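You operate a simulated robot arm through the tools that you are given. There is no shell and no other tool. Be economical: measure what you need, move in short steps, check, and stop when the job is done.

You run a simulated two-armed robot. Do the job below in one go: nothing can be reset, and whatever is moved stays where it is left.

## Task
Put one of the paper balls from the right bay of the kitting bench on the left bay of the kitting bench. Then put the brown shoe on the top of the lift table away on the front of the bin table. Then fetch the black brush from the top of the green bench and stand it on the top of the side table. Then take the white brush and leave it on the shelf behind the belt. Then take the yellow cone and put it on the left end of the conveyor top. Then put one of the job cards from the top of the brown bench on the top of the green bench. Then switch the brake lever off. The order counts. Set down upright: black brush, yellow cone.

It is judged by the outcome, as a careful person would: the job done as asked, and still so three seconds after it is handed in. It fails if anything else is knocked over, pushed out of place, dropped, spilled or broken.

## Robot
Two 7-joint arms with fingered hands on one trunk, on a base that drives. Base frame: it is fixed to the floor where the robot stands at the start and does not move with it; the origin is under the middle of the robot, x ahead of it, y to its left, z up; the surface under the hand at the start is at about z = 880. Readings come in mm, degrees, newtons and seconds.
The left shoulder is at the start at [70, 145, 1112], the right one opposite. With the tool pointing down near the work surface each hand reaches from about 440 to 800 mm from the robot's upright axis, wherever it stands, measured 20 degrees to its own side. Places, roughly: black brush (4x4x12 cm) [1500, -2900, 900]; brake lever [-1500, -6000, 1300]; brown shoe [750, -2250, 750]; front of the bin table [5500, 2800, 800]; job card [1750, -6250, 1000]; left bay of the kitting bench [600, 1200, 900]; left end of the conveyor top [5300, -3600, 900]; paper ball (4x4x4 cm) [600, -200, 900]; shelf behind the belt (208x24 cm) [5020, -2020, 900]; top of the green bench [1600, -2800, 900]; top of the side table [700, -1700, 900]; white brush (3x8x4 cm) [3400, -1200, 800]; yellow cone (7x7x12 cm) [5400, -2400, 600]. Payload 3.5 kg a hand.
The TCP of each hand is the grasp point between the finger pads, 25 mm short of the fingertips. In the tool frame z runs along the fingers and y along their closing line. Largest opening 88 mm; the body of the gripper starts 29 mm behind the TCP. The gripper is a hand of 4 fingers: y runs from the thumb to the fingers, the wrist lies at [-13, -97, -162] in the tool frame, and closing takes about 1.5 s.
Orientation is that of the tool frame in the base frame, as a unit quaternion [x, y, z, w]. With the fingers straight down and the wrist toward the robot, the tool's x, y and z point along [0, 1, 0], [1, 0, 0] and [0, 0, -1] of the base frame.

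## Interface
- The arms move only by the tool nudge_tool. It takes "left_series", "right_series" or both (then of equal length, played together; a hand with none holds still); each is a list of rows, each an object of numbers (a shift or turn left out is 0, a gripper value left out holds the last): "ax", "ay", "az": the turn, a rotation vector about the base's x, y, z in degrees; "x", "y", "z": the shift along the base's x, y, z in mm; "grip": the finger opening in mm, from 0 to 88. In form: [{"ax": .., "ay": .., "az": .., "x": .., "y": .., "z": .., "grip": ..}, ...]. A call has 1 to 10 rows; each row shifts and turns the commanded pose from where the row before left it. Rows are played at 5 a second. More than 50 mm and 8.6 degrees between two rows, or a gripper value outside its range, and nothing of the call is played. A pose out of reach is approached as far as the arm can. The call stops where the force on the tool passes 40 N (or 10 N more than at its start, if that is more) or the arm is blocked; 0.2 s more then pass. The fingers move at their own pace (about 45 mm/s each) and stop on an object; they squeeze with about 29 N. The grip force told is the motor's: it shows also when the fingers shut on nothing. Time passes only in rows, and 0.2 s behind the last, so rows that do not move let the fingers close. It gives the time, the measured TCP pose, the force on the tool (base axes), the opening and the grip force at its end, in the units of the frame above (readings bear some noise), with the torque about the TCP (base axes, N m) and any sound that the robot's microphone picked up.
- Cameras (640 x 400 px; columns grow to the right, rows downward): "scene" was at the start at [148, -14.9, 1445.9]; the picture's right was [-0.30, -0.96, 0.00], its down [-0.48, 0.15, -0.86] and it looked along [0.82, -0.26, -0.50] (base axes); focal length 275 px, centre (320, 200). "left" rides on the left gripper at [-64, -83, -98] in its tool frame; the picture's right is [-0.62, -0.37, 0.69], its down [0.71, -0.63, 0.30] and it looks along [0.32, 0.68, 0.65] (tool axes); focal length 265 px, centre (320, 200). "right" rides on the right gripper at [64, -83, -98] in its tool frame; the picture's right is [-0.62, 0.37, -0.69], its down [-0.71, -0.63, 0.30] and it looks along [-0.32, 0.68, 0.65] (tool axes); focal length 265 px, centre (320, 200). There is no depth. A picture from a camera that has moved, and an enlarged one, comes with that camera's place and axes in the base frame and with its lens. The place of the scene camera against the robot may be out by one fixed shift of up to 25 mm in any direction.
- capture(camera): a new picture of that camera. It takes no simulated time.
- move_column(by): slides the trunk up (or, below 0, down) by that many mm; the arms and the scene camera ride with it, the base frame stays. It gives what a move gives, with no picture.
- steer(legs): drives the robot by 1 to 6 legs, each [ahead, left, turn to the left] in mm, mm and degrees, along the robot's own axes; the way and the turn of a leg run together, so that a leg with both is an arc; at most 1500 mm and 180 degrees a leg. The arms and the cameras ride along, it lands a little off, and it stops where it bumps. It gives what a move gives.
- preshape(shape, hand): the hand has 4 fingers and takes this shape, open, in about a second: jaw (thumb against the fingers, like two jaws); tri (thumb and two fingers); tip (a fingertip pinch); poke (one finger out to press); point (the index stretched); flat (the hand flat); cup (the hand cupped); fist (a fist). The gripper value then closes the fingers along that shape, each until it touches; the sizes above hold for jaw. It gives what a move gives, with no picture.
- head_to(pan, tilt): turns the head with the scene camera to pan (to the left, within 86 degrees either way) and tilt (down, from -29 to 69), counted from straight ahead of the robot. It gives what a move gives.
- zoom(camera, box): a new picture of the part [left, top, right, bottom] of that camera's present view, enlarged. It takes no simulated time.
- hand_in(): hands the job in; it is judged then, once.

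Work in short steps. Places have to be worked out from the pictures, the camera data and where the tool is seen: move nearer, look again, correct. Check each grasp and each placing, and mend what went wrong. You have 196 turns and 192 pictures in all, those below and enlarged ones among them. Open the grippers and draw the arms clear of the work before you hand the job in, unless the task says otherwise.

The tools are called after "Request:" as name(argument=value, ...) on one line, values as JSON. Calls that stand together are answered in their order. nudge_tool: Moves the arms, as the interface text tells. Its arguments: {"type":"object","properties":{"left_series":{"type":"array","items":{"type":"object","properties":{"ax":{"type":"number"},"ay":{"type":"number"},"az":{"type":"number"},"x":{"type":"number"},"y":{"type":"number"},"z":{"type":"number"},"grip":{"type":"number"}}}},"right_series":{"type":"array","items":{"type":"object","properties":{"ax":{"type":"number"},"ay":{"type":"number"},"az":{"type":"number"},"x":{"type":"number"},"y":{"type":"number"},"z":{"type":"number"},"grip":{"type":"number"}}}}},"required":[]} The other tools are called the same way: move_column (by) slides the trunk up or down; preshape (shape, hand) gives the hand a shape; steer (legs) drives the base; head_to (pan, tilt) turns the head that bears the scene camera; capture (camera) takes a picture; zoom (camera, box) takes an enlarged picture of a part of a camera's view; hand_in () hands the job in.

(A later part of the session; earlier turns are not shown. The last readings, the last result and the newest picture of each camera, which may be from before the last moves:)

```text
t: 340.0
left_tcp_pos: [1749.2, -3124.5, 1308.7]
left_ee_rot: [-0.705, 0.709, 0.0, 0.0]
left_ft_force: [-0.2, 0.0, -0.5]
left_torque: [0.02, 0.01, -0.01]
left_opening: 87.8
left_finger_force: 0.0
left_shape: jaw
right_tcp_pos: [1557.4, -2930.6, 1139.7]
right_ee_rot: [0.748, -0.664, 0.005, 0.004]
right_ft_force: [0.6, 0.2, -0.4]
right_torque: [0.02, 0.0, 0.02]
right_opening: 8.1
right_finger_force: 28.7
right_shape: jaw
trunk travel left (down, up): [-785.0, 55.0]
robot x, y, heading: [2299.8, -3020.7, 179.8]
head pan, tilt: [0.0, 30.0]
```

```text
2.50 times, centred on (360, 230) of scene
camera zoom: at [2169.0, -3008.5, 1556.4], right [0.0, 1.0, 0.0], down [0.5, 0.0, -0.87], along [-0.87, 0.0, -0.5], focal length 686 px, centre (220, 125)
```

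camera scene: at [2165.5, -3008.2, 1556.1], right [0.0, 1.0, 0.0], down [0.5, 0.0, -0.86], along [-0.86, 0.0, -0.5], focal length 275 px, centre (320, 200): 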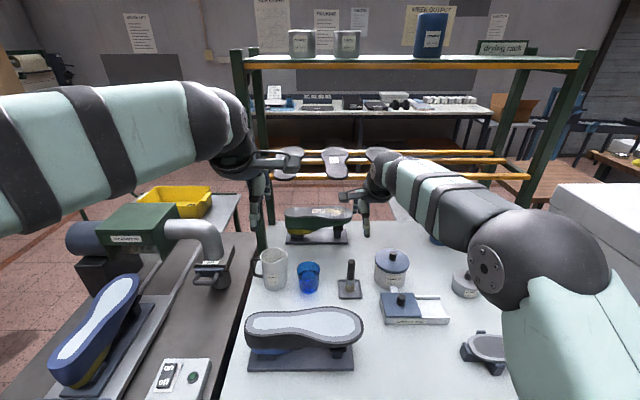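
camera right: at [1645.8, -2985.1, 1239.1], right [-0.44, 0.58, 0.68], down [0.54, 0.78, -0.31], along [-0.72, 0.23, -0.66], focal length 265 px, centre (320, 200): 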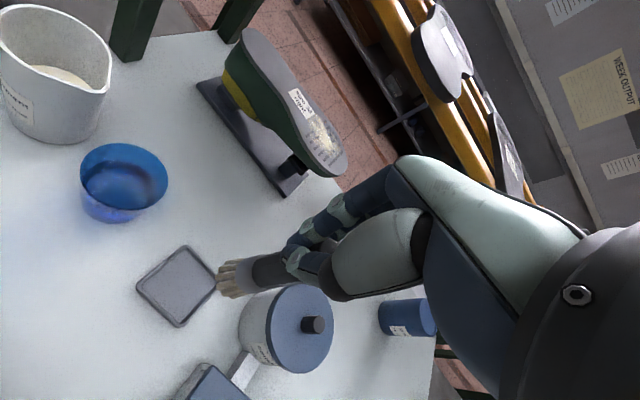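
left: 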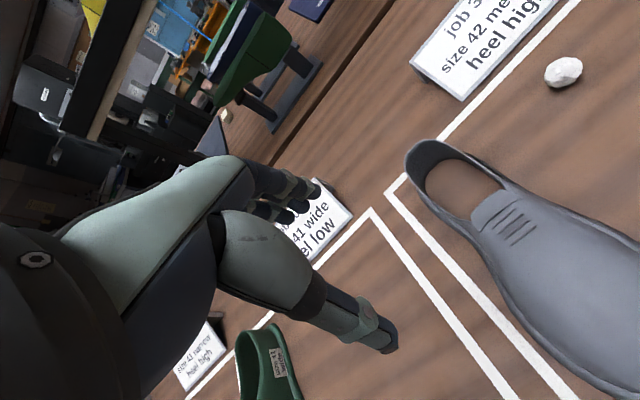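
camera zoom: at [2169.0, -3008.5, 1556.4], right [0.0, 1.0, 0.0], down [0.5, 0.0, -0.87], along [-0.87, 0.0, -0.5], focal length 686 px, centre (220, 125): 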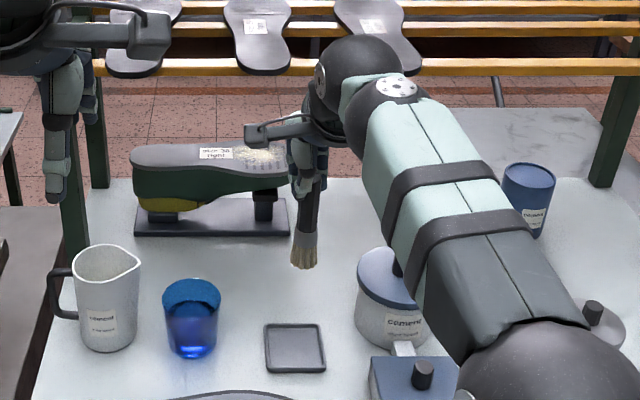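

The brush is held upright. I raise and retract the arm, then drive round through the cross aisle to the side table.

Request:
nudge_tool(right_series=[{"z": 40}, {"z": 40, "x": 20}, {"z": 30, "x": 35}, {"x": 45}, {"x": 45}])

Request:
steer(legs=[[-120, 0, 0], [0, 1000, 0], [0, 760, 0], [1300, 0, 0], [1250, 0, 0]])

```text
t: 341.2
left_tcp_pos: [1746.9, -3124.8, 1309.1]
left_ee_rot: [-0.705, 0.709, 0.0, 0.0]
left_ft_force: [-0.9, 0.4, 1.2]
left_torque: [-0.02, 0.04, 0.01]
left_opening: 87.5
left_finger_force: 0.0
left_shape: jaw
right_tcp_pos: [1639.6, -2932.0, 1248.0]
right_ee_rot: [0.748, -0.664, 0.005, 0.004]
right_ft_force: [-0.1, 0.0, -0.1]
right_torque: [0.0, -0.05, -0.01]
right_opening: 8.1
right_finger_force: 28.7
right_shape: jaw
right hand out of reach, approached as far as the arm can: row 1, 4, 5
trunk travel left (down, up): [-785.0, 55.0]
robot x, y, heading: [2300.5, -3023.6, 179.8]
head pan, tilt: [0.0, 30.0]
```

```text
t: 363.0
left_tcp_pos: [-688.8, -4886.4, 1310.2]
left_ee_rot: [-0.707, 0.707, 0.0, 0.0]
left_ft_force: [-0.4, 0.4, 1.2]
left_torque: [0.0, 0.01, 0.0]
left_opening: 87.5
left_finger_force: 0.1
left_shape: jaw
right_tcp_pos: [-798.9, -4694.8, 1248.1]
right_ee_rot: [0.749, -0.662, 0.006, 0.003]
right_ft_force: [0.1, 0.9, -0.6]
right_torque: [-0.02, -0.01, 0.0]
right_opening: 7.8
right_finger_force: 28.8
right_shape: jaw
trunk travel left (down, up): [-785.0, 55.0]
robot x, y, heading: [-145.2, -4778.1, -180.1]
head pan, tilt: [0.0, 30.0]
```

Request:
steer(legs=[[0, 0, 180], [-100, 1100, 0], [0, 1100, 0], [0, 1030, 0]])

Request:
capture(camera="scene")

Request:
capture(camera="right")

```text
t: 386.2
left_tcp_pos: [295.6, -1436.8, 1309.0]
left_ee_rot: [0.709, 0.705, 0.002, 0.0]
left_ft_force: [-0.3, -1.6, -0.6]
left_torque: [0.03, -0.02, 0.0]
left_opening: 87.6
left_finger_force: 0.1
left_shape: jaw
right_tcp_pos: [403.1, -1629.7, 1248.2]
right_ee_rot: [0.664, 0.747, 0.004, -0.006]
right_ft_force: [0.2, 0.2, 0.1]
right_torque: [-0.02, 0.01, 0.01]
right_opening: 7.6
right_finger_force: 28.8
right_shape: jaw
trunk travel left (down, up): [-785.0, 55.0]
robot x, y, heading: [-255.0, -1538.4, -0.4]
head pan, tilt: [0.0, 30.0]
```

```text
108 pictures are left
camera scene: at [-102.2, -1527.1, 1556.4], right [-0.01, -1.0, 0.0], down [-0.5, 0.0, -0.87], along [0.87, 0.0, -0.5], focal length 275 px, centre (320, 200)
```

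scene: 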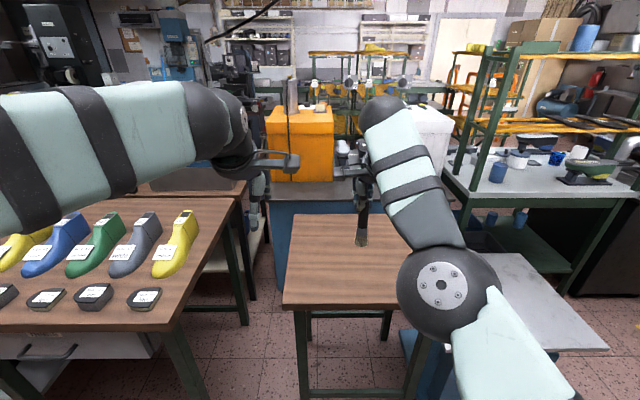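

```text
107 pictures are left
camera right: at [312.6, -1577.5, 1347.9], right [0.44, -0.58, 0.68], down [-0.54, -0.78, -0.31], along [0.71, -0.23, -0.66], focal length 265 px, centre (320, 200)
```

right: 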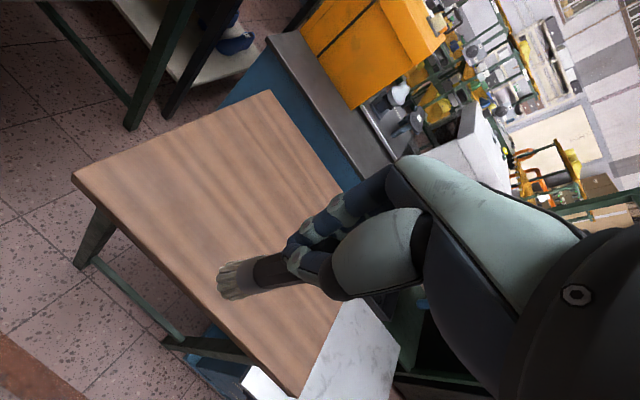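

The side table (x≈430–910, y≈-1965…-1445, z≈880) is empty. I move ahead 230 mm and lower the brush over it.

Request:
steer(legs=[[230, 0, 0.4]])

Request:
nudge_tool(right_series=[{"y": -30, "z": -35}, {"y": -25, "z": -40}, {"z": -45}, {"z": -45}, {"z": -40}])

Request:
capture(camera="right")

Request:
zoom(camera="scene", box=[220, 120, 540, 330])

```text
t: 387.9
left_tcp_pos: [522.7, -1433.4, 1311.5]
left_ee_rot: [0.708, 0.706, 0.002, 0.002]
left_ft_force: [-0.3, 0.3, 0.3]
left_torque: [-0.02, -0.02, 0.02]
left_opening: 87.8
left_finger_force: 0.0
left_shape: jaw
right_tcp_pos: [630.1, -1622.6, 1249.6]
right_ee_rot: [0.661, 0.75, 0.005, -0.005]
right_ft_force: [-0.5, 0.5, -0.9]
right_torque: [0.02, -0.01, 0.02]
right_opening: 7.6
right_finger_force: 28.9
right_shape: jaw
trunk travel left (down, up): [-785.0, 55.0]
robot x, y, heading: [-23.5, -1539.2, -0.1]
head pan, tilt: [0.0, 30.0]
```

```text
t: 389.1
left_tcp_pos: [524.0, -1432.5, 1310.1]
left_ee_rot: [0.708, 0.706, 0.002, 0.0]
left_ft_force: [0.2, -0.2, 0.6]
left_torque: [0.01, -0.02, 0.04]
left_opening: 87.8
left_finger_force: 0.0
left_shape: jaw
right_tcp_pos: [640.0, -1630.9, 1145.7]
right_ee_rot: [0.663, 0.748, 0.005, -0.007]
right_ft_force: [-0.2, 1.7, -0.5]
right_torque: [-0.02, -0.02, -0.02]
right_opening: 7.7
right_finger_force: 28.8
right_shape: jaw
right hand out of reach, approached as far as the arm can: row 1, 2, 3
trunk travel left (down, up): [-785.0, 55.0]
robot x, y, heading: [-22.4, -1538.4, -0.1]
head pan, tilt: [0.0, 30.0]
```

```text
106 pictures are left
camera right: at [548.5, -1579.5, 1245.0], right [0.44, -0.58, 0.68], down [-0.54, -0.78, -0.31], along [0.72, -0.23, -0.66], focal length 265 px, centre (320, 200)
```

right: 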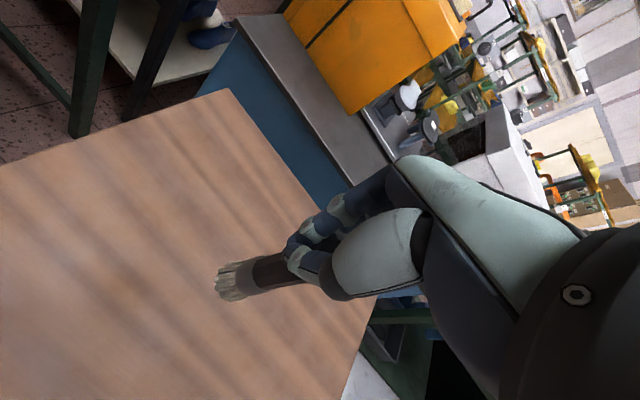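

```text
1.90 times, centred on (380, 225) of scene
camera zoom: at [126.6, -1525.9, 1556.6], right [0.0, -1.0, 0.0], down [-0.5, 0.0, -0.87], along [0.87, 0.0, -0.5], focal length 523 px, centre (206, 152)
```

zoom: 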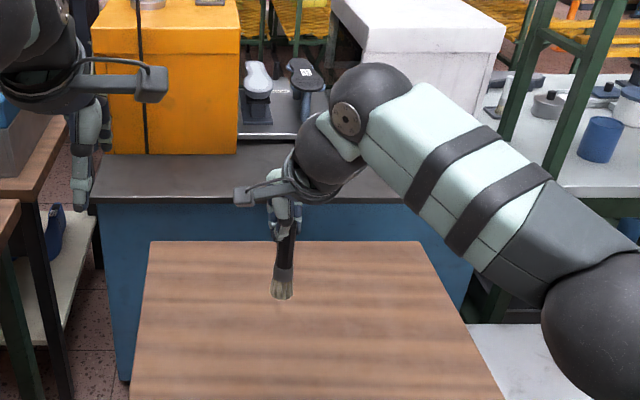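

The brush hangs roughly vertical, above the middle of the table. I lower it to near contact.

Request:
nudge_tool(right_series=[{"z": -40}, {"z": -40}, {"z": -40}, {"z": -22}, {}])

Request:
capture(camera="right")

Request:
zoom(camera="scene", box=[280, 160, 440, 280])

```text
t: 390.3
left_tcp_pos: [523.9, -1432.3, 1309.9]
left_ee_rot: [0.708, 0.706, 0.001, 0.0]
left_ft_force: [-0.4, -0.2, -0.1]
left_torque: [0.02, -0.02, 0.01]
left_opening: 87.4
left_finger_force: 0.0
left_shape: jaw
right_tcp_pos: [640.8, -1630.5, 1002.1]
right_ee_rot: [0.663, 0.749, 0.004, -0.006]
right_ft_force: [0.7, 0.6, 0.1]
right_torque: [-0.01, 0.03, 0.01]
right_opening: 7.6
right_finger_force: 29.2
right_shape: jaw
trunk travel left (down, up): [-785.0, 55.0]
robot x, y, heading: [-22.4, -1537.4, 0.4]
head pan, tilt: [0.0, 30.0]
```

```text
104 pictures are left
camera right: at [550.0, -1579.9, 1102.4], right [0.44, -0.58, 0.68], down [-0.54, -0.78, -0.31], along [0.72, -0.23, -0.66], focal length 265 px, centre (320, 200)
```

right: 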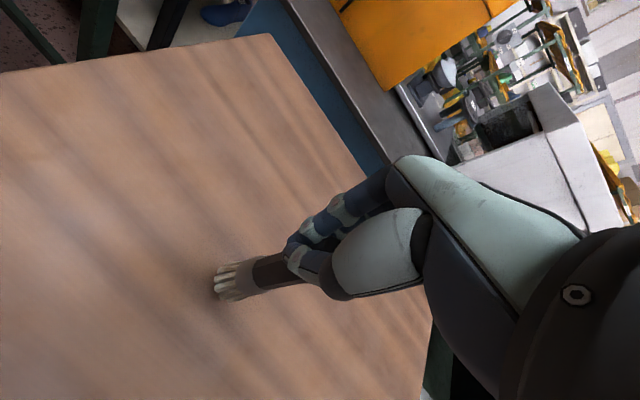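

```text
3.33 times, centred on (360, 220) of scene
camera zoom: at [127.8, -1525.9, 1556.4], right [0.0, -1.0, 0.0], down [-0.5, 0.0, -0.87], along [0.87, 0.0, -0.5], focal length 915 px, centre (187, 133)
```

zoom: 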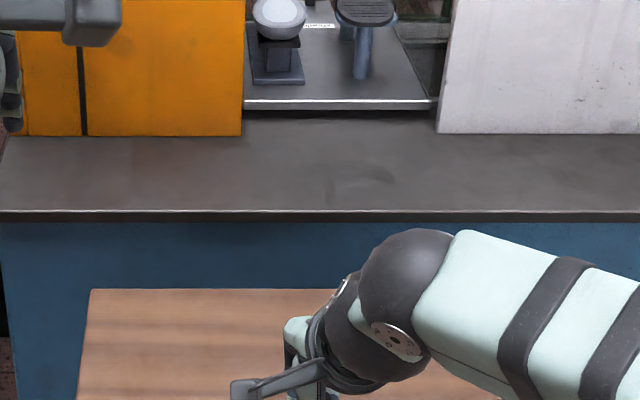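

Request:
nudge_tool(right_series=[{"z": -7}, {"z": -5}, {"z": -3}, {}])

Request:
zoom(camera="right", box=[160, 220, 320, 340])

```text
t: 391.3
left_tcp_pos: [524.2, -1431.6, 1309.0]
left_ee_rot: [0.707, 0.707, 0.002, 0.0]
left_ft_force: [0.5, -0.3, -0.7]
left_torque: [-0.03, -0.02, 0.0]
left_opening: 87.4
left_finger_force: 0.0
left_shape: jaw
right_tcp_pos: [639.3, -1630.0, 987.8]
right_ee_rot: [0.662, 0.75, 0.003, -0.007]
right_ft_force: [-0.1, 0.0, -1.0]
right_torque: [0.01, -0.04, 0.03]
right_opening: 7.7
right_finger_force: 28.6
right_shape: jaw
trunk travel left (down, up): [-785.0, 55.0]
robot x, y, heading: [-25.7, -1538.4, -0.1]
head pan, tilt: [0.0, 30.0]
```

```text
3.33 times, centred on (240, 280) of right
camera zoom: at [549.8, -1579.3, 1087.0], right [0.45, -0.58, 0.68], down [-0.54, -0.78, -0.31], along [0.72, -0.23, -0.66], focal length 885 px, centre (587, -67)
```

zoom: 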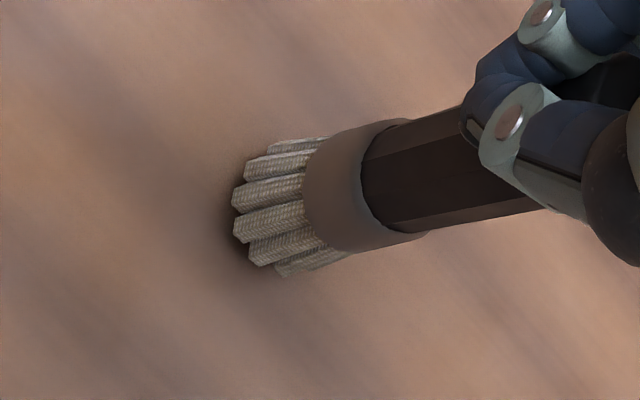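

The brush axis points exactly to the vertical vanishing point, so it hangs upright; the bristles are just off the top. A few millimetres more.

Request:
nudge_tool(right_series=[{"z": -3}, {"z": -3}, {}])

Request:
zoom(camera="right", box=[160, 220, 320, 340])

```text
t: 392.1
left_tcp_pos: [524.8, -1432.1, 1309.0]
left_ee_rot: [0.708, 0.707, 0.001, 0.001]
left_ft_force: [-0.4, 0.5, 0.8]
left_torque: [0.01, 0.01, -0.01]
left_opening: 87.8
left_finger_force: 0.1
left_shape: jaw
right_tcp_pos: [641.4, -1631.3, 980.4]
right_ee_rot: [0.662, 0.75, 0.004, -0.006]
right_ft_force: [0.7, 0.3, -0.7]
right_torque: [-0.02, 0.0, 0.0]
right_opening: 7.6
right_finger_force: 29.3
right_shape: jaw
trunk travel left (down, up): [-785.0, 55.0]
robot x, y, heading: [-24.0, -1542.6, -0.2]
head pan, tilt: [0.0, 30.0]
```

```text
3.33 times, centred on (240, 280) of right
camera zoom: at [549.7, -1579.6, 1081.0], right [0.44, -0.58, 0.68], down [-0.54, -0.78, -0.31], along [0.72, -0.23, -0.66], focal length 885 px, centre (587, -67)
```

zoom: 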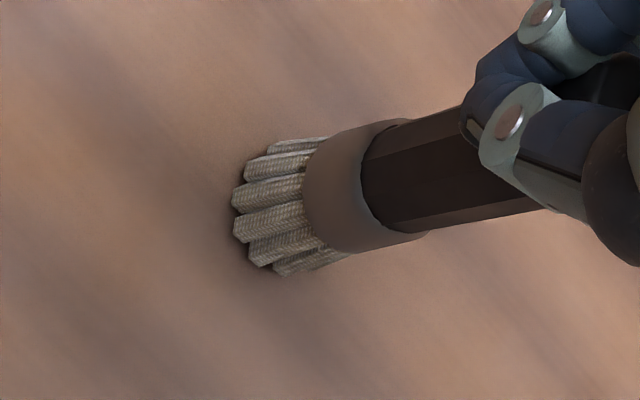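

Request:
nudge_tool(right_series=[{"z": -3}, {}])

Request:
nudge_tool(right_series=[{"z": -3}, {}])

Request:
zoom(camera="right", box=[160, 220, 320, 340])

```text
t: 392.7
left_tcp_pos: [525.1, -1431.8, 1309.4]
left_ee_rot: [0.708, 0.706, 0.0, 0.001]
left_ft_force: [-0.2, -0.3, -0.3]
left_torque: [0.01, -0.01, 0.0]
left_opening: 87.9
left_finger_force: 0.1
left_shape: jaw
right_tcp_pos: [639.7, -1632.0, 978.0]
right_ee_rot: [0.662, 0.749, 0.004, -0.006]
right_ft_force: [-0.2, 0.2, -0.2]
right_torque: [0.0, 0.02, 0.01]
right_opening: 7.8
right_finger_force: 28.6
right_shape: jaw
trunk travel left (down, up): [-785.0, 55.0]
robot x, y, heading: [-22.6, -1535.8, -0.0]
head pan, tilt: [0.0, 30.0]
```

```text
t: 393.3
left_tcp_pos: [523.3, -1432.4, 1310.8]
left_ee_rot: [0.707, 0.707, 0.001, 0.001]
left_ft_force: [0.0, 0.3, 0.8]
left_torque: [0.0, 0.0, -0.01]
left_opening: 87.8
left_finger_force: 0.0
left_shape: jaw
right_tcp_pos: [639.7, -1630.2, 977.4]
right_ee_rot: [0.662, 0.75, 0.006, -0.004]
right_ft_force: [-1.9, 0.4, 7.6]
right_torque: [-0.06, 0.0, 0.04]
right_opening: 7.9
right_finger_force: 29.1
right_shape: jaw
trunk travel left (down, up): [-785.0, 55.0]
robot x, y, heading: [-22.4, -1537.0, 0.2]
head pan, tilt: [0.0, 30.0]
```

```text
3.33 times, centred on (240, 280) of right
camera zoom: at [548.7, -1578.8, 1076.6], right [0.44, -0.58, 0.68], down [-0.54, -0.78, -0.31], along [0.72, -0.23, -0.66], focal length 885 px, centre (587, -67)
```

zoom: 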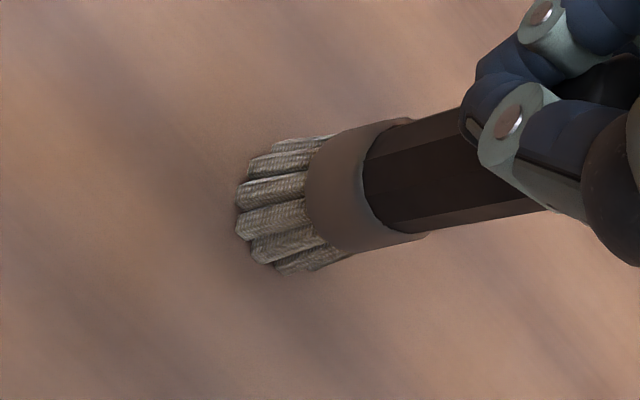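

Contact (7.6 N). I back off 1 mm, open gradually and check the brush stands.

Request:
nudge_tool(right_series=[{"z": 1}, {"grip": 14}, {"grip": 22}, {"grip": 32}, {"grip": 45}, {"grip": 60}, {"grip": 75}, {}])

Request:
capture(camera="right")

```text
t: 395.1
left_tcp_pos: [524.3, -1433.0, 1309.5]
left_ee_rot: [0.707, 0.707, 0.001, 0.0]
left_ft_force: [0.0, -0.3, -0.4]
left_torque: [-0.01, 0.01, -0.04]
left_opening: 87.6
left_finger_force: 0.1
left_shape: jaw
right_tcp_pos: [640.2, -1630.4, 975.3]
right_ee_rot: [0.662, 0.75, 0.004, -0.005]
right_ft_force: [-0.2, -0.2, -0.1]
right_torque: [-0.02, -0.01, 0.04]
right_opening: 74.7
right_finger_force: 0.1
right_shape: jaw
trunk travel left (down, up): [-785.0, 55.0]
robot x, y, heading: [-25.9, -1539.6, 0.2]
head pan, tilt: [0.0, 30.0]
```

```text
99 pictures are left
camera right: at [549.4, -1578.9, 1075.8], right [0.44, -0.58, 0.68], down [-0.54, -0.78, -0.31], along [0.72, -0.23, -0.66], focal length 265 px, centre (320, 200)
```

right: 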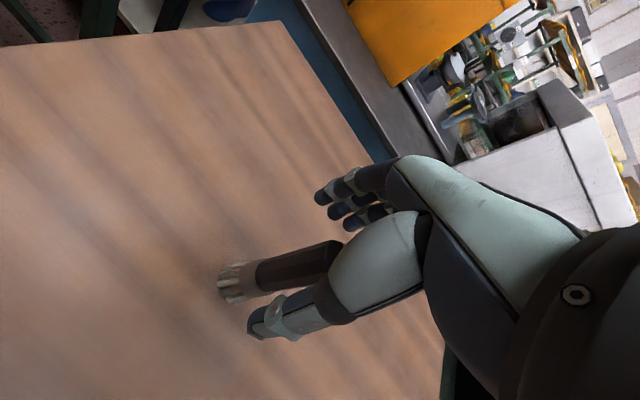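

It stands by itself. I open fully and lift straight up slowly.

Request:
nudge_tool(right_series=[{"grip": 88}, {}, {"z": 15}, {"z": 25}, {"z": 35}, {"z": 40}, {"z": 40}, {"z": 40}])

Request:
capture(camera="right")

```text
t: 396.9
left_tcp_pos: [522.5, -1432.1, 1310.6]
left_ee_rot: [0.708, 0.707, 0.001, 0.002]
left_ft_force: [0.2, -0.9, 0.4]
left_torque: [0.0, -0.01, -0.02]
left_opening: 87.7
left_finger_force: 0.0
left_shape: jaw
right_tcp_pos: [638.4, -1628.7, 1171.4]
right_ee_rot: [0.662, 0.75, 0.004, -0.006]
right_ft_force: [-0.4, 0.2, -1.0]
right_torque: [-0.01, 0.02, 0.02]
right_opening: 87.4
right_finger_force: 0.1
right_shape: jaw
trunk travel left (down, up): [-785.0, 55.0]
robot x, y, heading: [-24.7, -1540.7, 0.3]
head pan, tilt: [0.0, 30.0]
```

```text
98 pictures are left
camera right: at [548.5, -1577.8, 1270.8], right [0.44, -0.58, 0.68], down [-0.54, -0.78, -0.31], along [0.72, -0.23, -0.66], focal length 265 px, centre (320, 200)
```

right: 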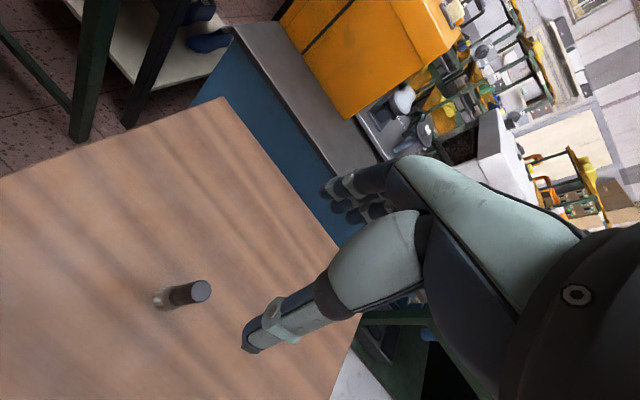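

The black brush stands on the side table. Next the white brush near [3400,-1200]: I retract the hand and drive back through the cross aisle to the middle aisle.

Request:
nudge_tool(right_series=[{"x": -40, "z": 20}, {"x": -40, "z": 20}, {"x": -30, "z": 20}])

Request:
steer(legs=[[-230, 0, 0], [0, -1100, 0], [0, -1100, 0], [0, -1050, 0], [1400, 0, 0], [1250, 0, 0]])

Request:
head_to(pan=35, tilt=20)

Request:
capture(camera="scene")

```text
t: 397.7
left_tcp_pos: [523.4, -1432.5, 1309.5]
left_ee_rot: [0.708, 0.706, 0.001, 0.001]
left_ft_force: [-0.2, 1.1, -0.8]
left_torque: [-0.01, 0.0, 0.0]
left_opening: 87.8
left_finger_force: 0.1
left_shape: jaw
right_tcp_pos: [529.2, -1629.7, 1231.4]
right_ee_rot: [0.663, 0.749, 0.004, -0.006]
right_ft_force: [0.1, 0.4, 0.3]
right_torque: [0.0, 0.03, 0.01]
right_opening: 87.8
right_finger_force: 0.2
right_shape: jaw
trunk travel left (down, up): [-785.0, 55.0]
robot x, y, heading: [-25.7, -1538.5, 0.0]
head pan, tilt: [0.0, 30.0]
```

```text
t: 427.5
left_tcp_pos: [2944.2, -4707.7, 1310.3]
left_ee_rot: [0.709, 0.705, 0.001, 0.001]
left_ft_force: [-0.8, 0.2, 0.8]
left_torque: [0.03, 0.04, -0.01]
left_opening: 87.3
left_finger_force: 0.0
left_shape: jaw
right_tcp_pos: [2950.6, -4905.5, 1232.9]
right_ee_rot: [0.664, 0.748, 0.004, -0.005]
right_ft_force: [-0.6, 0.8, -0.3]
right_torque: [-0.01, 0.0, -0.01]
right_opening: 87.8
right_finger_force: 0.0
right_shape: jaw
trunk travel left (down, up): [-785.0, 55.0]
robot x, y, heading: [2393.9, -4810.5, -0.2]
head pan, tilt: [0.0, 30.0]
```

```text
t: 428.5
left_tcp_pos: [2945.3, -4708.3, 1310.3]
left_ee_rot: [0.709, 0.705, 0.001, 0.0]
left_ft_force: [0.5, 0.5, -0.5]
left_torque: [0.0, -0.01, -0.01]
left_opening: 87.5
left_finger_force: 0.1
left_shape: jaw
right_tcp_pos: [2949.9, -4906.2, 1231.8]
right_ee_rot: [0.664, 0.748, 0.004, -0.005]
right_ft_force: [0.1, -0.6, -0.2]
right_torque: [-0.02, 0.01, -0.01]
right_opening: 87.7
right_finger_force: 0.1
right_shape: jaw
trunk travel left (down, up): [-785.0, 55.0]
robot x, y, heading: [2397.8, -4810.5, -0.5]
head pan, tilt: [35.0, 20.0]
```

```text
97 pictures are left
camera scene: at [2534.3, -4745.4, 1572.5], right [0.57, -0.82, 0.0], down [-0.28, -0.2, -0.94], along [0.77, 0.54, -0.34], focal length 275 px, centre (320, 200)
```

scene: 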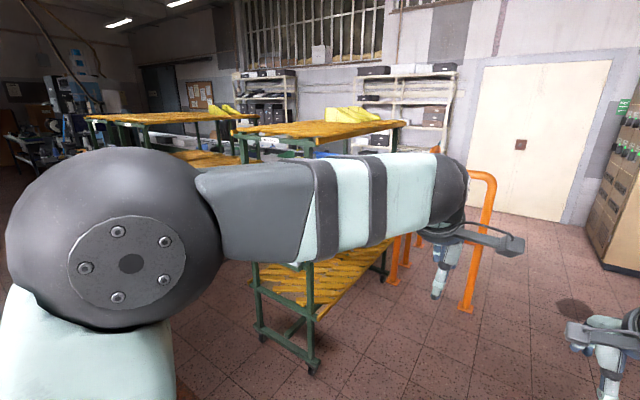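

Request:
steer(legs=[[0, 1300, 0.4], [0, 1200, 0], [0, 1000, 0]])

Request:
head_to(pan=0, tilt=25)

Request:
capture(camera="scene")

Request:
head_to(pan=-45, tilt=25)

Request:
capture(camera="scene")

```text
t: 445.5
left_tcp_pos: [2961.2, -1214.2, 1310.0]
left_ee_rot: [0.708, 0.707, 0.001, 0.0]
left_ft_force: [1.4, 0.1, 0.3]
left_torque: [-0.02, 0.01, 0.02]
left_opening: 87.5
left_finger_force: 0.0
left_shape: jaw
right_tcp_pos: [2966.7, -1412.0, 1233.2]
right_ee_rot: [0.663, 0.749, 0.005, -0.006]
right_ft_force: [0.5, -0.1, 0.9]
right_torque: [-0.05, 0.03, 0.01]
right_opening: 87.6
right_finger_force: 0.1
right_shape: jaw
trunk travel left (down, up): [-785.0, 55.0]
robot x, y, heading: [2409.7, -1320.8, 0.3]
head pan, tilt: [35.0, 20.0]
```

```text
t: 446.5
left_tcp_pos: [2960.5, -1212.9, 1309.2]
left_ee_rot: [0.708, 0.707, 0.001, 0.001]
left_ft_force: [0.7, 0.2, -0.6]
left_torque: [0.0, 0.02, 0.04]
left_opening: 87.8
left_finger_force: 0.1
left_shape: jaw
right_tcp_pos: [2966.9, -1411.9, 1232.0]
right_ee_rot: [0.663, 0.749, 0.005, -0.006]
right_ft_force: [0.1, 0.4, -0.1]
right_torque: [-0.02, 0.0, -0.04]
right_opening: 88.0
right_finger_force: 0.0
right_shape: jaw
trunk travel left (down, up): [-785.0, 55.0]
robot x, y, heading: [2411.2, -1320.4, 0.1]
head pan, tilt: [0.0, 25.0]
```

```text
96 pictures are left
camera scene: at [2566.0, -1306.9, 1564.4], right [0.0, -1.0, 0.0], down [-0.42, 0.0, -0.91], along [0.91, 0.0, -0.42], focal length 275 px, centre (320, 200)
```

scene: 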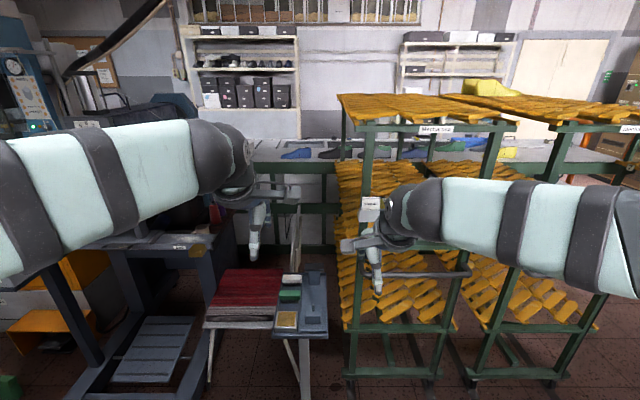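

```text
t: 447.6
left_tcp_pos: [2960.7, -1214.0, 1308.9]
left_ee_rot: [0.708, 0.707, 0.0, 0.0]
left_ft_force: [-0.3, 0.0, -0.4]
left_torque: [0.05, -0.03, 0.03]
left_opening: 87.6
left_finger_force: 0.0
left_shape: jaw
right_tcp_pos: [2967.2, -1411.7, 1231.8]
right_ee_rot: [0.663, 0.749, 0.004, -0.006]
right_ft_force: [-0.5, 0.8, 0.5]
right_torque: [-0.03, 0.03, -0.01]
right_opening: 87.7
right_finger_force: 0.0
right_shape: jaw
trunk travel left (down, up): [-785.0, 55.0]
robot x, y, heading: [2414.6, -1320.9, -0.0]
head pan, tilt: [-45.0, 25.0]
```

```text
95 pictures are left
camera scene: at [2539.3, -1372.0, 1564.4], right [-0.71, -0.71, 0.0], down [-0.3, 0.3, -0.91], along [0.64, -0.64, -0.42], focal length 275 px, centre (320, 200)
```

scene: 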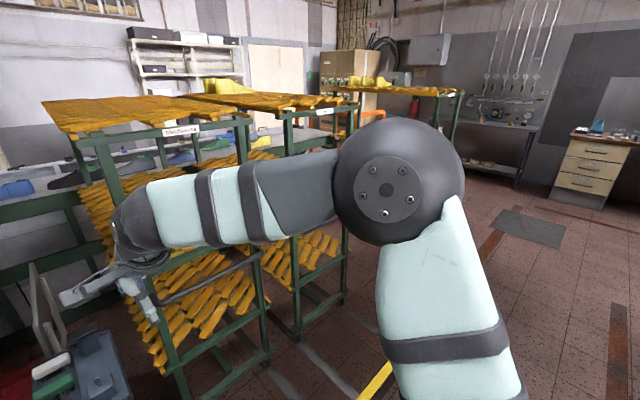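

There is a small tray table ahead with white, green and yellow items. I zoom in.

Request:
head_to(pan=0, tilt=40)

Request:
capture(camera="scene")

Request:
zoom(camera="scene", box=[200, 170, 400, 295])

```text
t: 448.7
left_tcp_pos: [2961.5, -1212.9, 1309.7]
left_ee_rot: [0.708, 0.707, 0.001, 0.0]
left_ft_force: [-0.1, -0.6, -0.2]
left_torque: [0.0, 0.03, -0.02]
left_opening: 87.5
left_finger_force: 0.0
left_shape: jaw
right_tcp_pos: [2967.3, -1411.2, 1230.4]
right_ee_rot: [0.663, 0.749, 0.005, -0.006]
right_ft_force: [-0.2, -0.5, 0.2]
right_torque: [0.0, 0.0, 0.02]
right_opening: 88.0
right_finger_force: 0.1
right_shape: jaw
trunk travel left (down, up): [-785.0, 55.0]
robot x, y, heading: [2413.1, -1316.2, 0.0]
head pan, tilt: [0.0, 40.0]
```

```text
94 pictures are left
camera scene: at [2558.9, -1307.1, 1541.1], right [0.0, -1.0, 0.0], down [-0.64, 0.0, -0.77], along [0.77, 0.0, -0.64], focal length 275 px, centre (320, 200)
```

scene: 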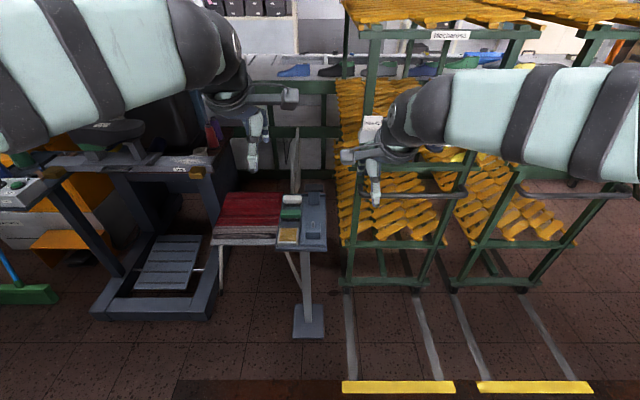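

```text
3.20 times, centred on (300, 232) of scene
camera zoom: at [2558.9, -1307.1, 1541.1], right [0.0, -1.0, 0.0], down [-0.64, 0.0, -0.77], along [0.77, 0.0, -0.64], focal length 879 px, centre (384, 96)
```

zoom: 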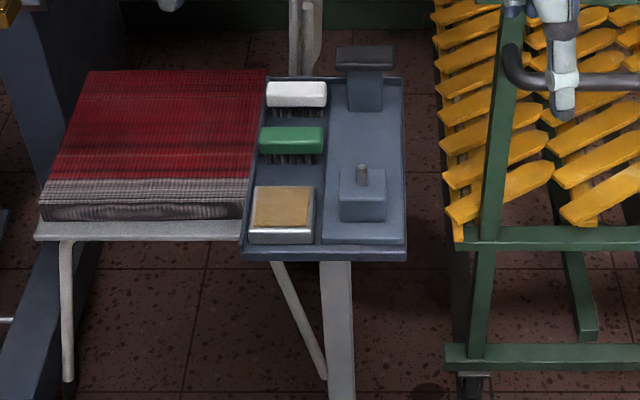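

The white brush lies on the tray at about [3415,-1195], long side along y. I advance 310 mm, lower the trunk and use the left hand.

Request:
steer(legs=[[310, 0, 0]])

Request:
move_column(by=-200)

Request:
nudge_tool(left_series=[{"x": 35, "y": 5}, {"x": 35, "y": 5}, {"x": 35, "y": 5}, {"x": 30, "y": 5}])

Request:
capture(camera="left")

Request:
capture(camera="scene")

```text
t: 450.8
left_tcp_pos: [3267.5, -1212.6, 1311.4]
left_ee_rot: [0.706, 0.708, 0.002, 0.002]
left_ft_force: [0.1, -0.7, 0.0]
left_torque: [-0.01, -0.02, 0.01]
left_opening: 87.7
left_finger_force: 0.1
left_shape: jaw
right_tcp_pos: [3273.2, -1411.0, 1233.4]
right_ee_rot: [0.662, 0.749, 0.005, -0.005]
right_ft_force: [0.4, -0.5, 0.6]
right_torque: [-0.01, 0.01, -0.02]
right_opening: 87.8
right_finger_force: 0.0
right_shape: jaw
trunk travel left (down, up): [-785.0, 55.0]
robot x, y, heading: [2720.9, -1317.9, 0.1]
head pan, tilt: [0.0, 40.0]
```

```text
t: 453.0
left_tcp_pos: [3268.6, -1211.9, 1109.9]
left_ee_rot: [0.707, 0.707, 0.001, 0.001]
left_ft_force: [0.0, -0.1, 0.4]
left_torque: [0.02, -0.04, 0.02]
left_opening: 87.6
left_finger_force: 0.0
left_shape: jaw
right_tcp_pos: [3275.8, -1410.1, 1031.2]
right_ee_rot: [0.662, 0.749, 0.004, -0.005]
right_ft_force: [-0.4, 0.1, -0.3]
right_torque: [0.0, 0.0, 0.04]
right_opening: 87.5
right_finger_force: 0.1
right_shape: jaw
trunk travel left (down, up): [-585.0, 255.0]
robot x, y, heading: [2723.1, -1318.1, 0.0]
head pan, tilt: [0.0, 40.0]
```

```text
t: 454.0
left_tcp_pos: [3406.1, -1190.8, 1108.1]
left_ee_rot: [0.707, 0.707, 0.0, -0.001]
left_ft_force: [0.2, 0.0, -0.3]
left_torque: [0.01, 0.03, 0.0]
left_opening: 87.5
left_finger_force: 0.1
left_shape: jaw
right_tcp_pos: [3277.7, -1410.6, 1030.5]
right_ee_rot: [0.662, 0.75, 0.003, -0.007]
right_ft_force: [0.1, 0.2, -1.0]
right_torque: [-0.06, 0.02, 0.0]
right_opening: 87.8
right_finger_force: 0.0
right_shape: jaw
trunk travel left (down, up): [-585.0, 255.0]
robot x, y, heading: [2723.1, -1318.4, 0.4]
head pan, tilt: [0.0, 40.0]
```

```text
92 pictures are left
camera left: at [3323.1, -1255.3, 1205.6], right [-0.37, -0.62, -0.69], down [-0.63, 0.72, -0.3], along [0.68, 0.33, -0.65], focal length 265 px, centre (320, 200)
```

left: 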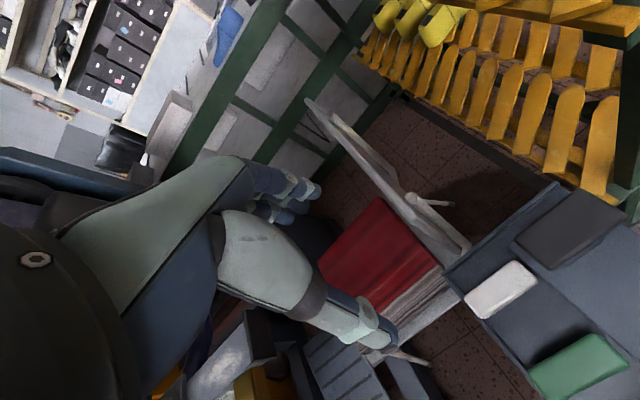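

```text
91 pictures are left
camera scene: at [2869.8, -1305.9, 1340.7], right [0.0, -1.0, 0.0], down [-0.64, 0.0, -0.76], along [0.76, 0.0, -0.64], focal length 275 px, centre (320, 200)
```

scene: 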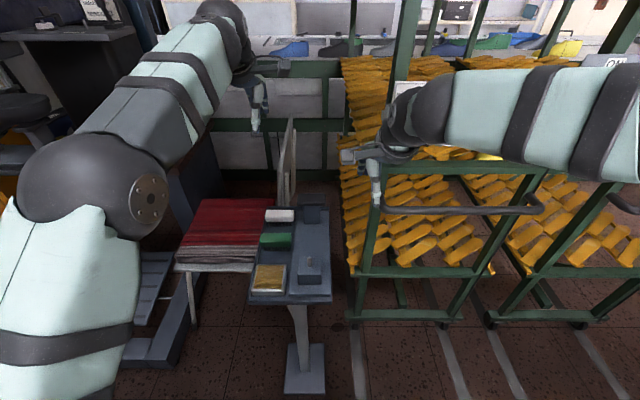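

Request:
nudge_tool(left_series=[{"x": -15, "y": -14, "z": -35, "grip": 60}, {"z": -45}, {"z": -45}, {"z": -35}, {}])

Request:
capture(camera="left")

Request:
zoom(camera="scene", box=[220, 150, 380, 310])

```text
t: 455.2
left_tcp_pos: [3387.8, -1205.9, 951.2]
left_ee_rot: [0.708, 0.707, 0.001, 0.001]
left_ft_force: [0.5, -0.8, -0.3]
left_torque: [-0.02, -0.05, 0.04]
left_opening: 60.3
left_finger_force: 0.1
left_shape: jaw
right_tcp_pos: [3275.4, -1409.9, 1032.1]
right_ee_rot: [0.662, 0.75, 0.004, -0.006]
right_ft_force: [0.1, -0.4, 0.2]
right_torque: [0.01, 0.0, -0.04]
right_opening: 87.6
right_finger_force: 0.0
right_shape: jaw
trunk travel left (down, up): [-585.0, 255.0]
robot x, y, heading: [2719.8, -1318.2, 0.1]
head pan, tilt: [0.0, 40.0]
```

```text
90 pictures are left
camera left: at [3304.2, -1269.6, 1048.9], right [-0.37, -0.62, -0.69], down [-0.63, 0.71, -0.31], along [0.69, 0.32, -0.65], focal length 265 px, centre (320, 200)
```

left: 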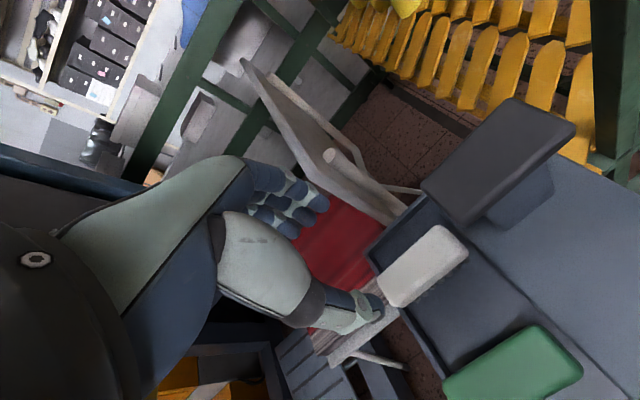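

```text
2.50 times, centred on (300, 230) of scene
camera zoom: at [2866.8, -1306.1, 1341.1], right [0.0, -1.0, 0.0], down [-0.64, 0.0, -0.77], along [0.77, 0.0, -0.64], focal length 686 px, centre (370, 125)
```

zoom: 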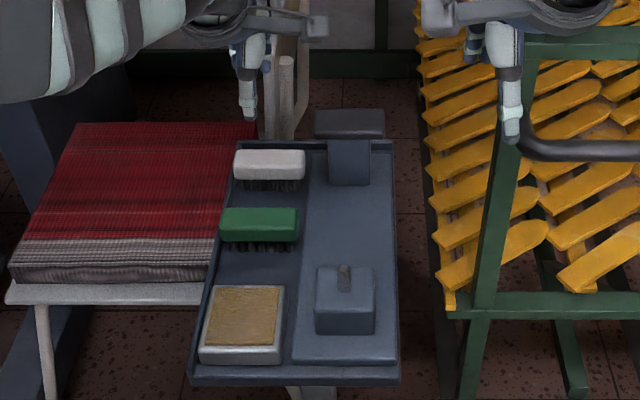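

White brush body: centre about [3393,-1210], top z≈823. I grip slightly left of its middle to clear the dark stand; descend with a 52 mm opening.

Request:
nudge_tool(left_series=[{"x": 5, "y": 8, "grip": 54}, {"z": -35}, {"z": -35}, {"z": -30}, {"z": -18}, {}])

Request:
capture(camera="left")

Request:
zoom(camera="scene", box=[220, 150, 380, 310])

```text
t: 456.6
left_tcp_pos: [3393.4, -1198.8, 832.1]
left_ee_rot: [0.707, 0.707, 0.002, 0.001]
left_ft_force: [0.4, -0.8, -0.5]
left_torque: [0.02, 0.01, 0.01]
left_opening: 54.5
left_finger_force: 0.0
left_shape: jaw
right_tcp_pos: [3274.8, -1410.8, 1030.5]
right_ee_rot: [0.662, 0.75, 0.005, -0.006]
right_ft_force: [0.8, 0.1, 0.4]
right_torque: [-0.02, -0.02, -0.04]
right_opening: 87.9
right_finger_force: 0.1
right_shape: jaw
trunk travel left (down, up): [-585.0, 255.0]
robot x, y, heading: [2723.8, -1318.5, 0.3]
head pan, tilt: [0.0, 40.0]
```

```text
88 pictures are left
camera left: at [3310.2, -1263.1, 930.6], right [-0.37, -0.62, -0.69], down [-0.63, 0.71, -0.31], along [0.69, 0.32, -0.65], focal length 265 px, centre (320, 200)
```

left: 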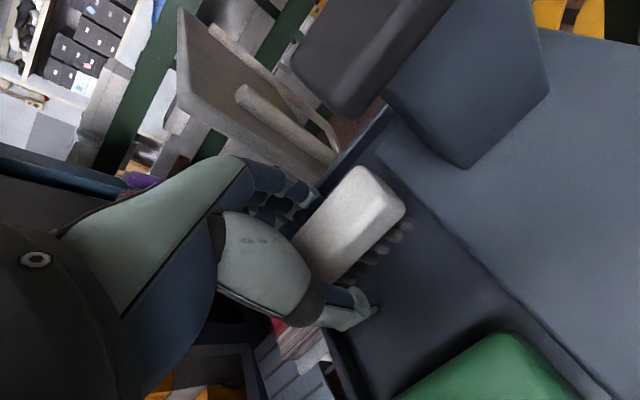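

```text
2.50 times, centred on (300, 230) of scene
camera zoom: at [2866.8, -1306.1, 1341.1], right [0.0, -1.0, 0.0], down [-0.64, 0.0, -0.77], along [0.77, 0.0, -0.64], focal length 686 px, centre (370, 125)
```

zoom: 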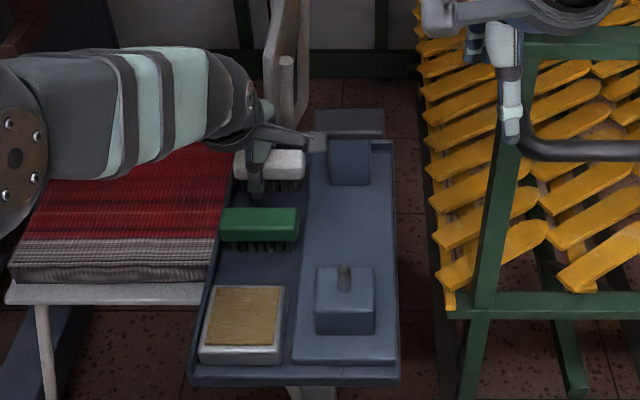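

Thumb and fingers straddle the brush. I go down 12 mm and close.

Request:
nudge_tool(left_series=[{"z": -6}, {"z": -6}, {"grip": 30}, {"grip": 10}, {"grip": 0}, {}, {}, {}])

Request:
capture(camera="left")

```text
t: 458.4
left_tcp_pos: [3389.2, -1200.6, 825.7]
left_ee_rot: [0.707, 0.707, 0.005, 0.003]
left_ft_force: [-7.3, -0.6, 27.7]
left_torque: [-0.22, 0.29, 0.03]
left_opening: 22.4
left_finger_force: 28.8
left_shape: jaw
right_tcp_pos: [3270.1, -1411.7, 1034.1]
right_ee_rot: [0.662, 0.749, 0.006, -0.004]
right_ft_force: [-0.3, 0.2, -0.9]
right_torque: [0.02, 0.01, 0.01]
right_opening: 87.4
right_finger_force: 0.1
right_shape: jaw
trunk travel left (down, up): [-585.0, 255.0]
robot x, y, heading: [2720.0, -1317.8, 0.4]
head pan, tilt: [0.0, 40.0]
```

```text
86 pictures are left
camera left: at [3306.1, -1264.0, 923.5], right [-0.36, -0.62, -0.7], down [-0.63, 0.72, -0.31], along [0.69, 0.32, -0.65], focal length 265 px, centre (320, 200)
```

left: 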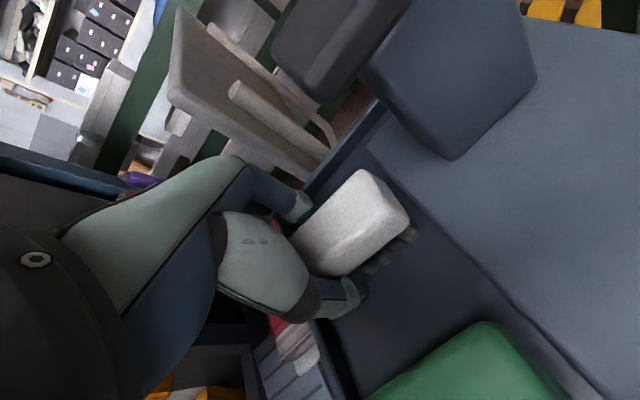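

Gripped at 22 mm, with the fingertips lightly pressing the tray. I lift.

Request:
nudge_tool(left_series=[{"z": 10}, {"z": 20}, {"z": 30}, {"z": 40}, {"z": 45}, {"z": 45}])

Request:
capture(camera="left")

Request:
zoom(camera="scene", box=[220, 130, 380, 290])

```text
t: 459.8
left_tcp_pos: [3391.4, -1199.5, 1011.4]
left_ee_rot: [0.708, 0.706, 0.002, 0.0]
left_ft_force: [-1.1, -0.9, -0.2]
left_torque: [0.03, -0.01, -0.03]
left_opening: 20.2
left_finger_force: 29.1
left_shape: jaw
right_tcp_pos: [3274.1, -1410.8, 1031.7]
right_ee_rot: [0.662, 0.75, 0.004, -0.005]
right_ft_force: [0.0, 0.1, -0.3]
right_torque: [0.01, 0.0, 0.02]
right_opening: 87.6
right_finger_force: 0.0
right_shape: jaw
trunk travel left (down, up): [-585.0, 255.0]
robot x, y, heading: [2719.8, -1316.4, 0.3]
head pan, tilt: [0.0, 40.0]
```

```text
85 pictures are left
camera left: at [3308.2, -1263.0, 1108.9], right [-0.37, -0.62, -0.69], down [-0.63, 0.72, -0.3], along [0.69, 0.32, -0.65], focal length 265 px, centre (320, 200)
```

left: 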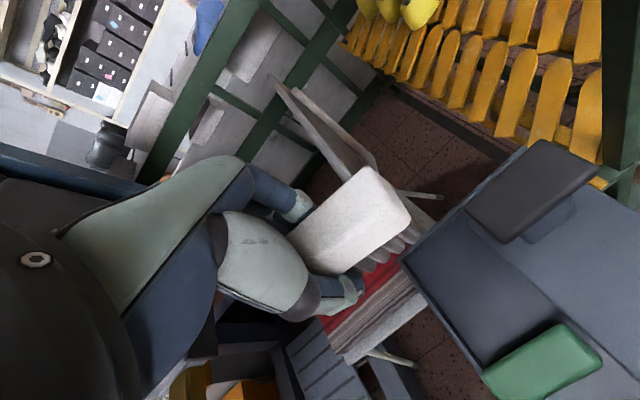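

```text
2.50 times, centred on (300, 210) of scene
camera zoom: at [2866.3, -1306.4, 1341.1], right [0.0, -1.0, 0.0], down [-0.64, 0.0, -0.77], along [0.77, 0.0, -0.64], focal length 686 px, centre (370, 175)
```

zoom: 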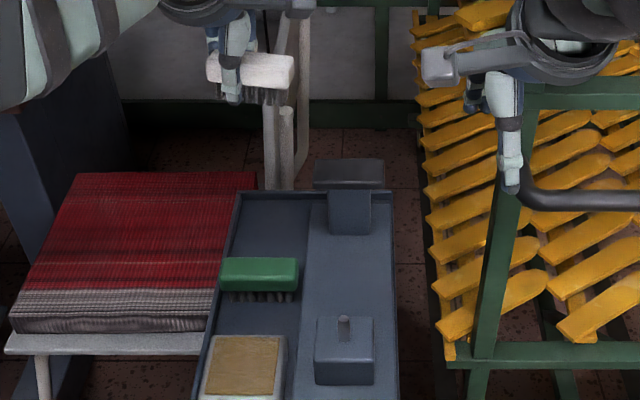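

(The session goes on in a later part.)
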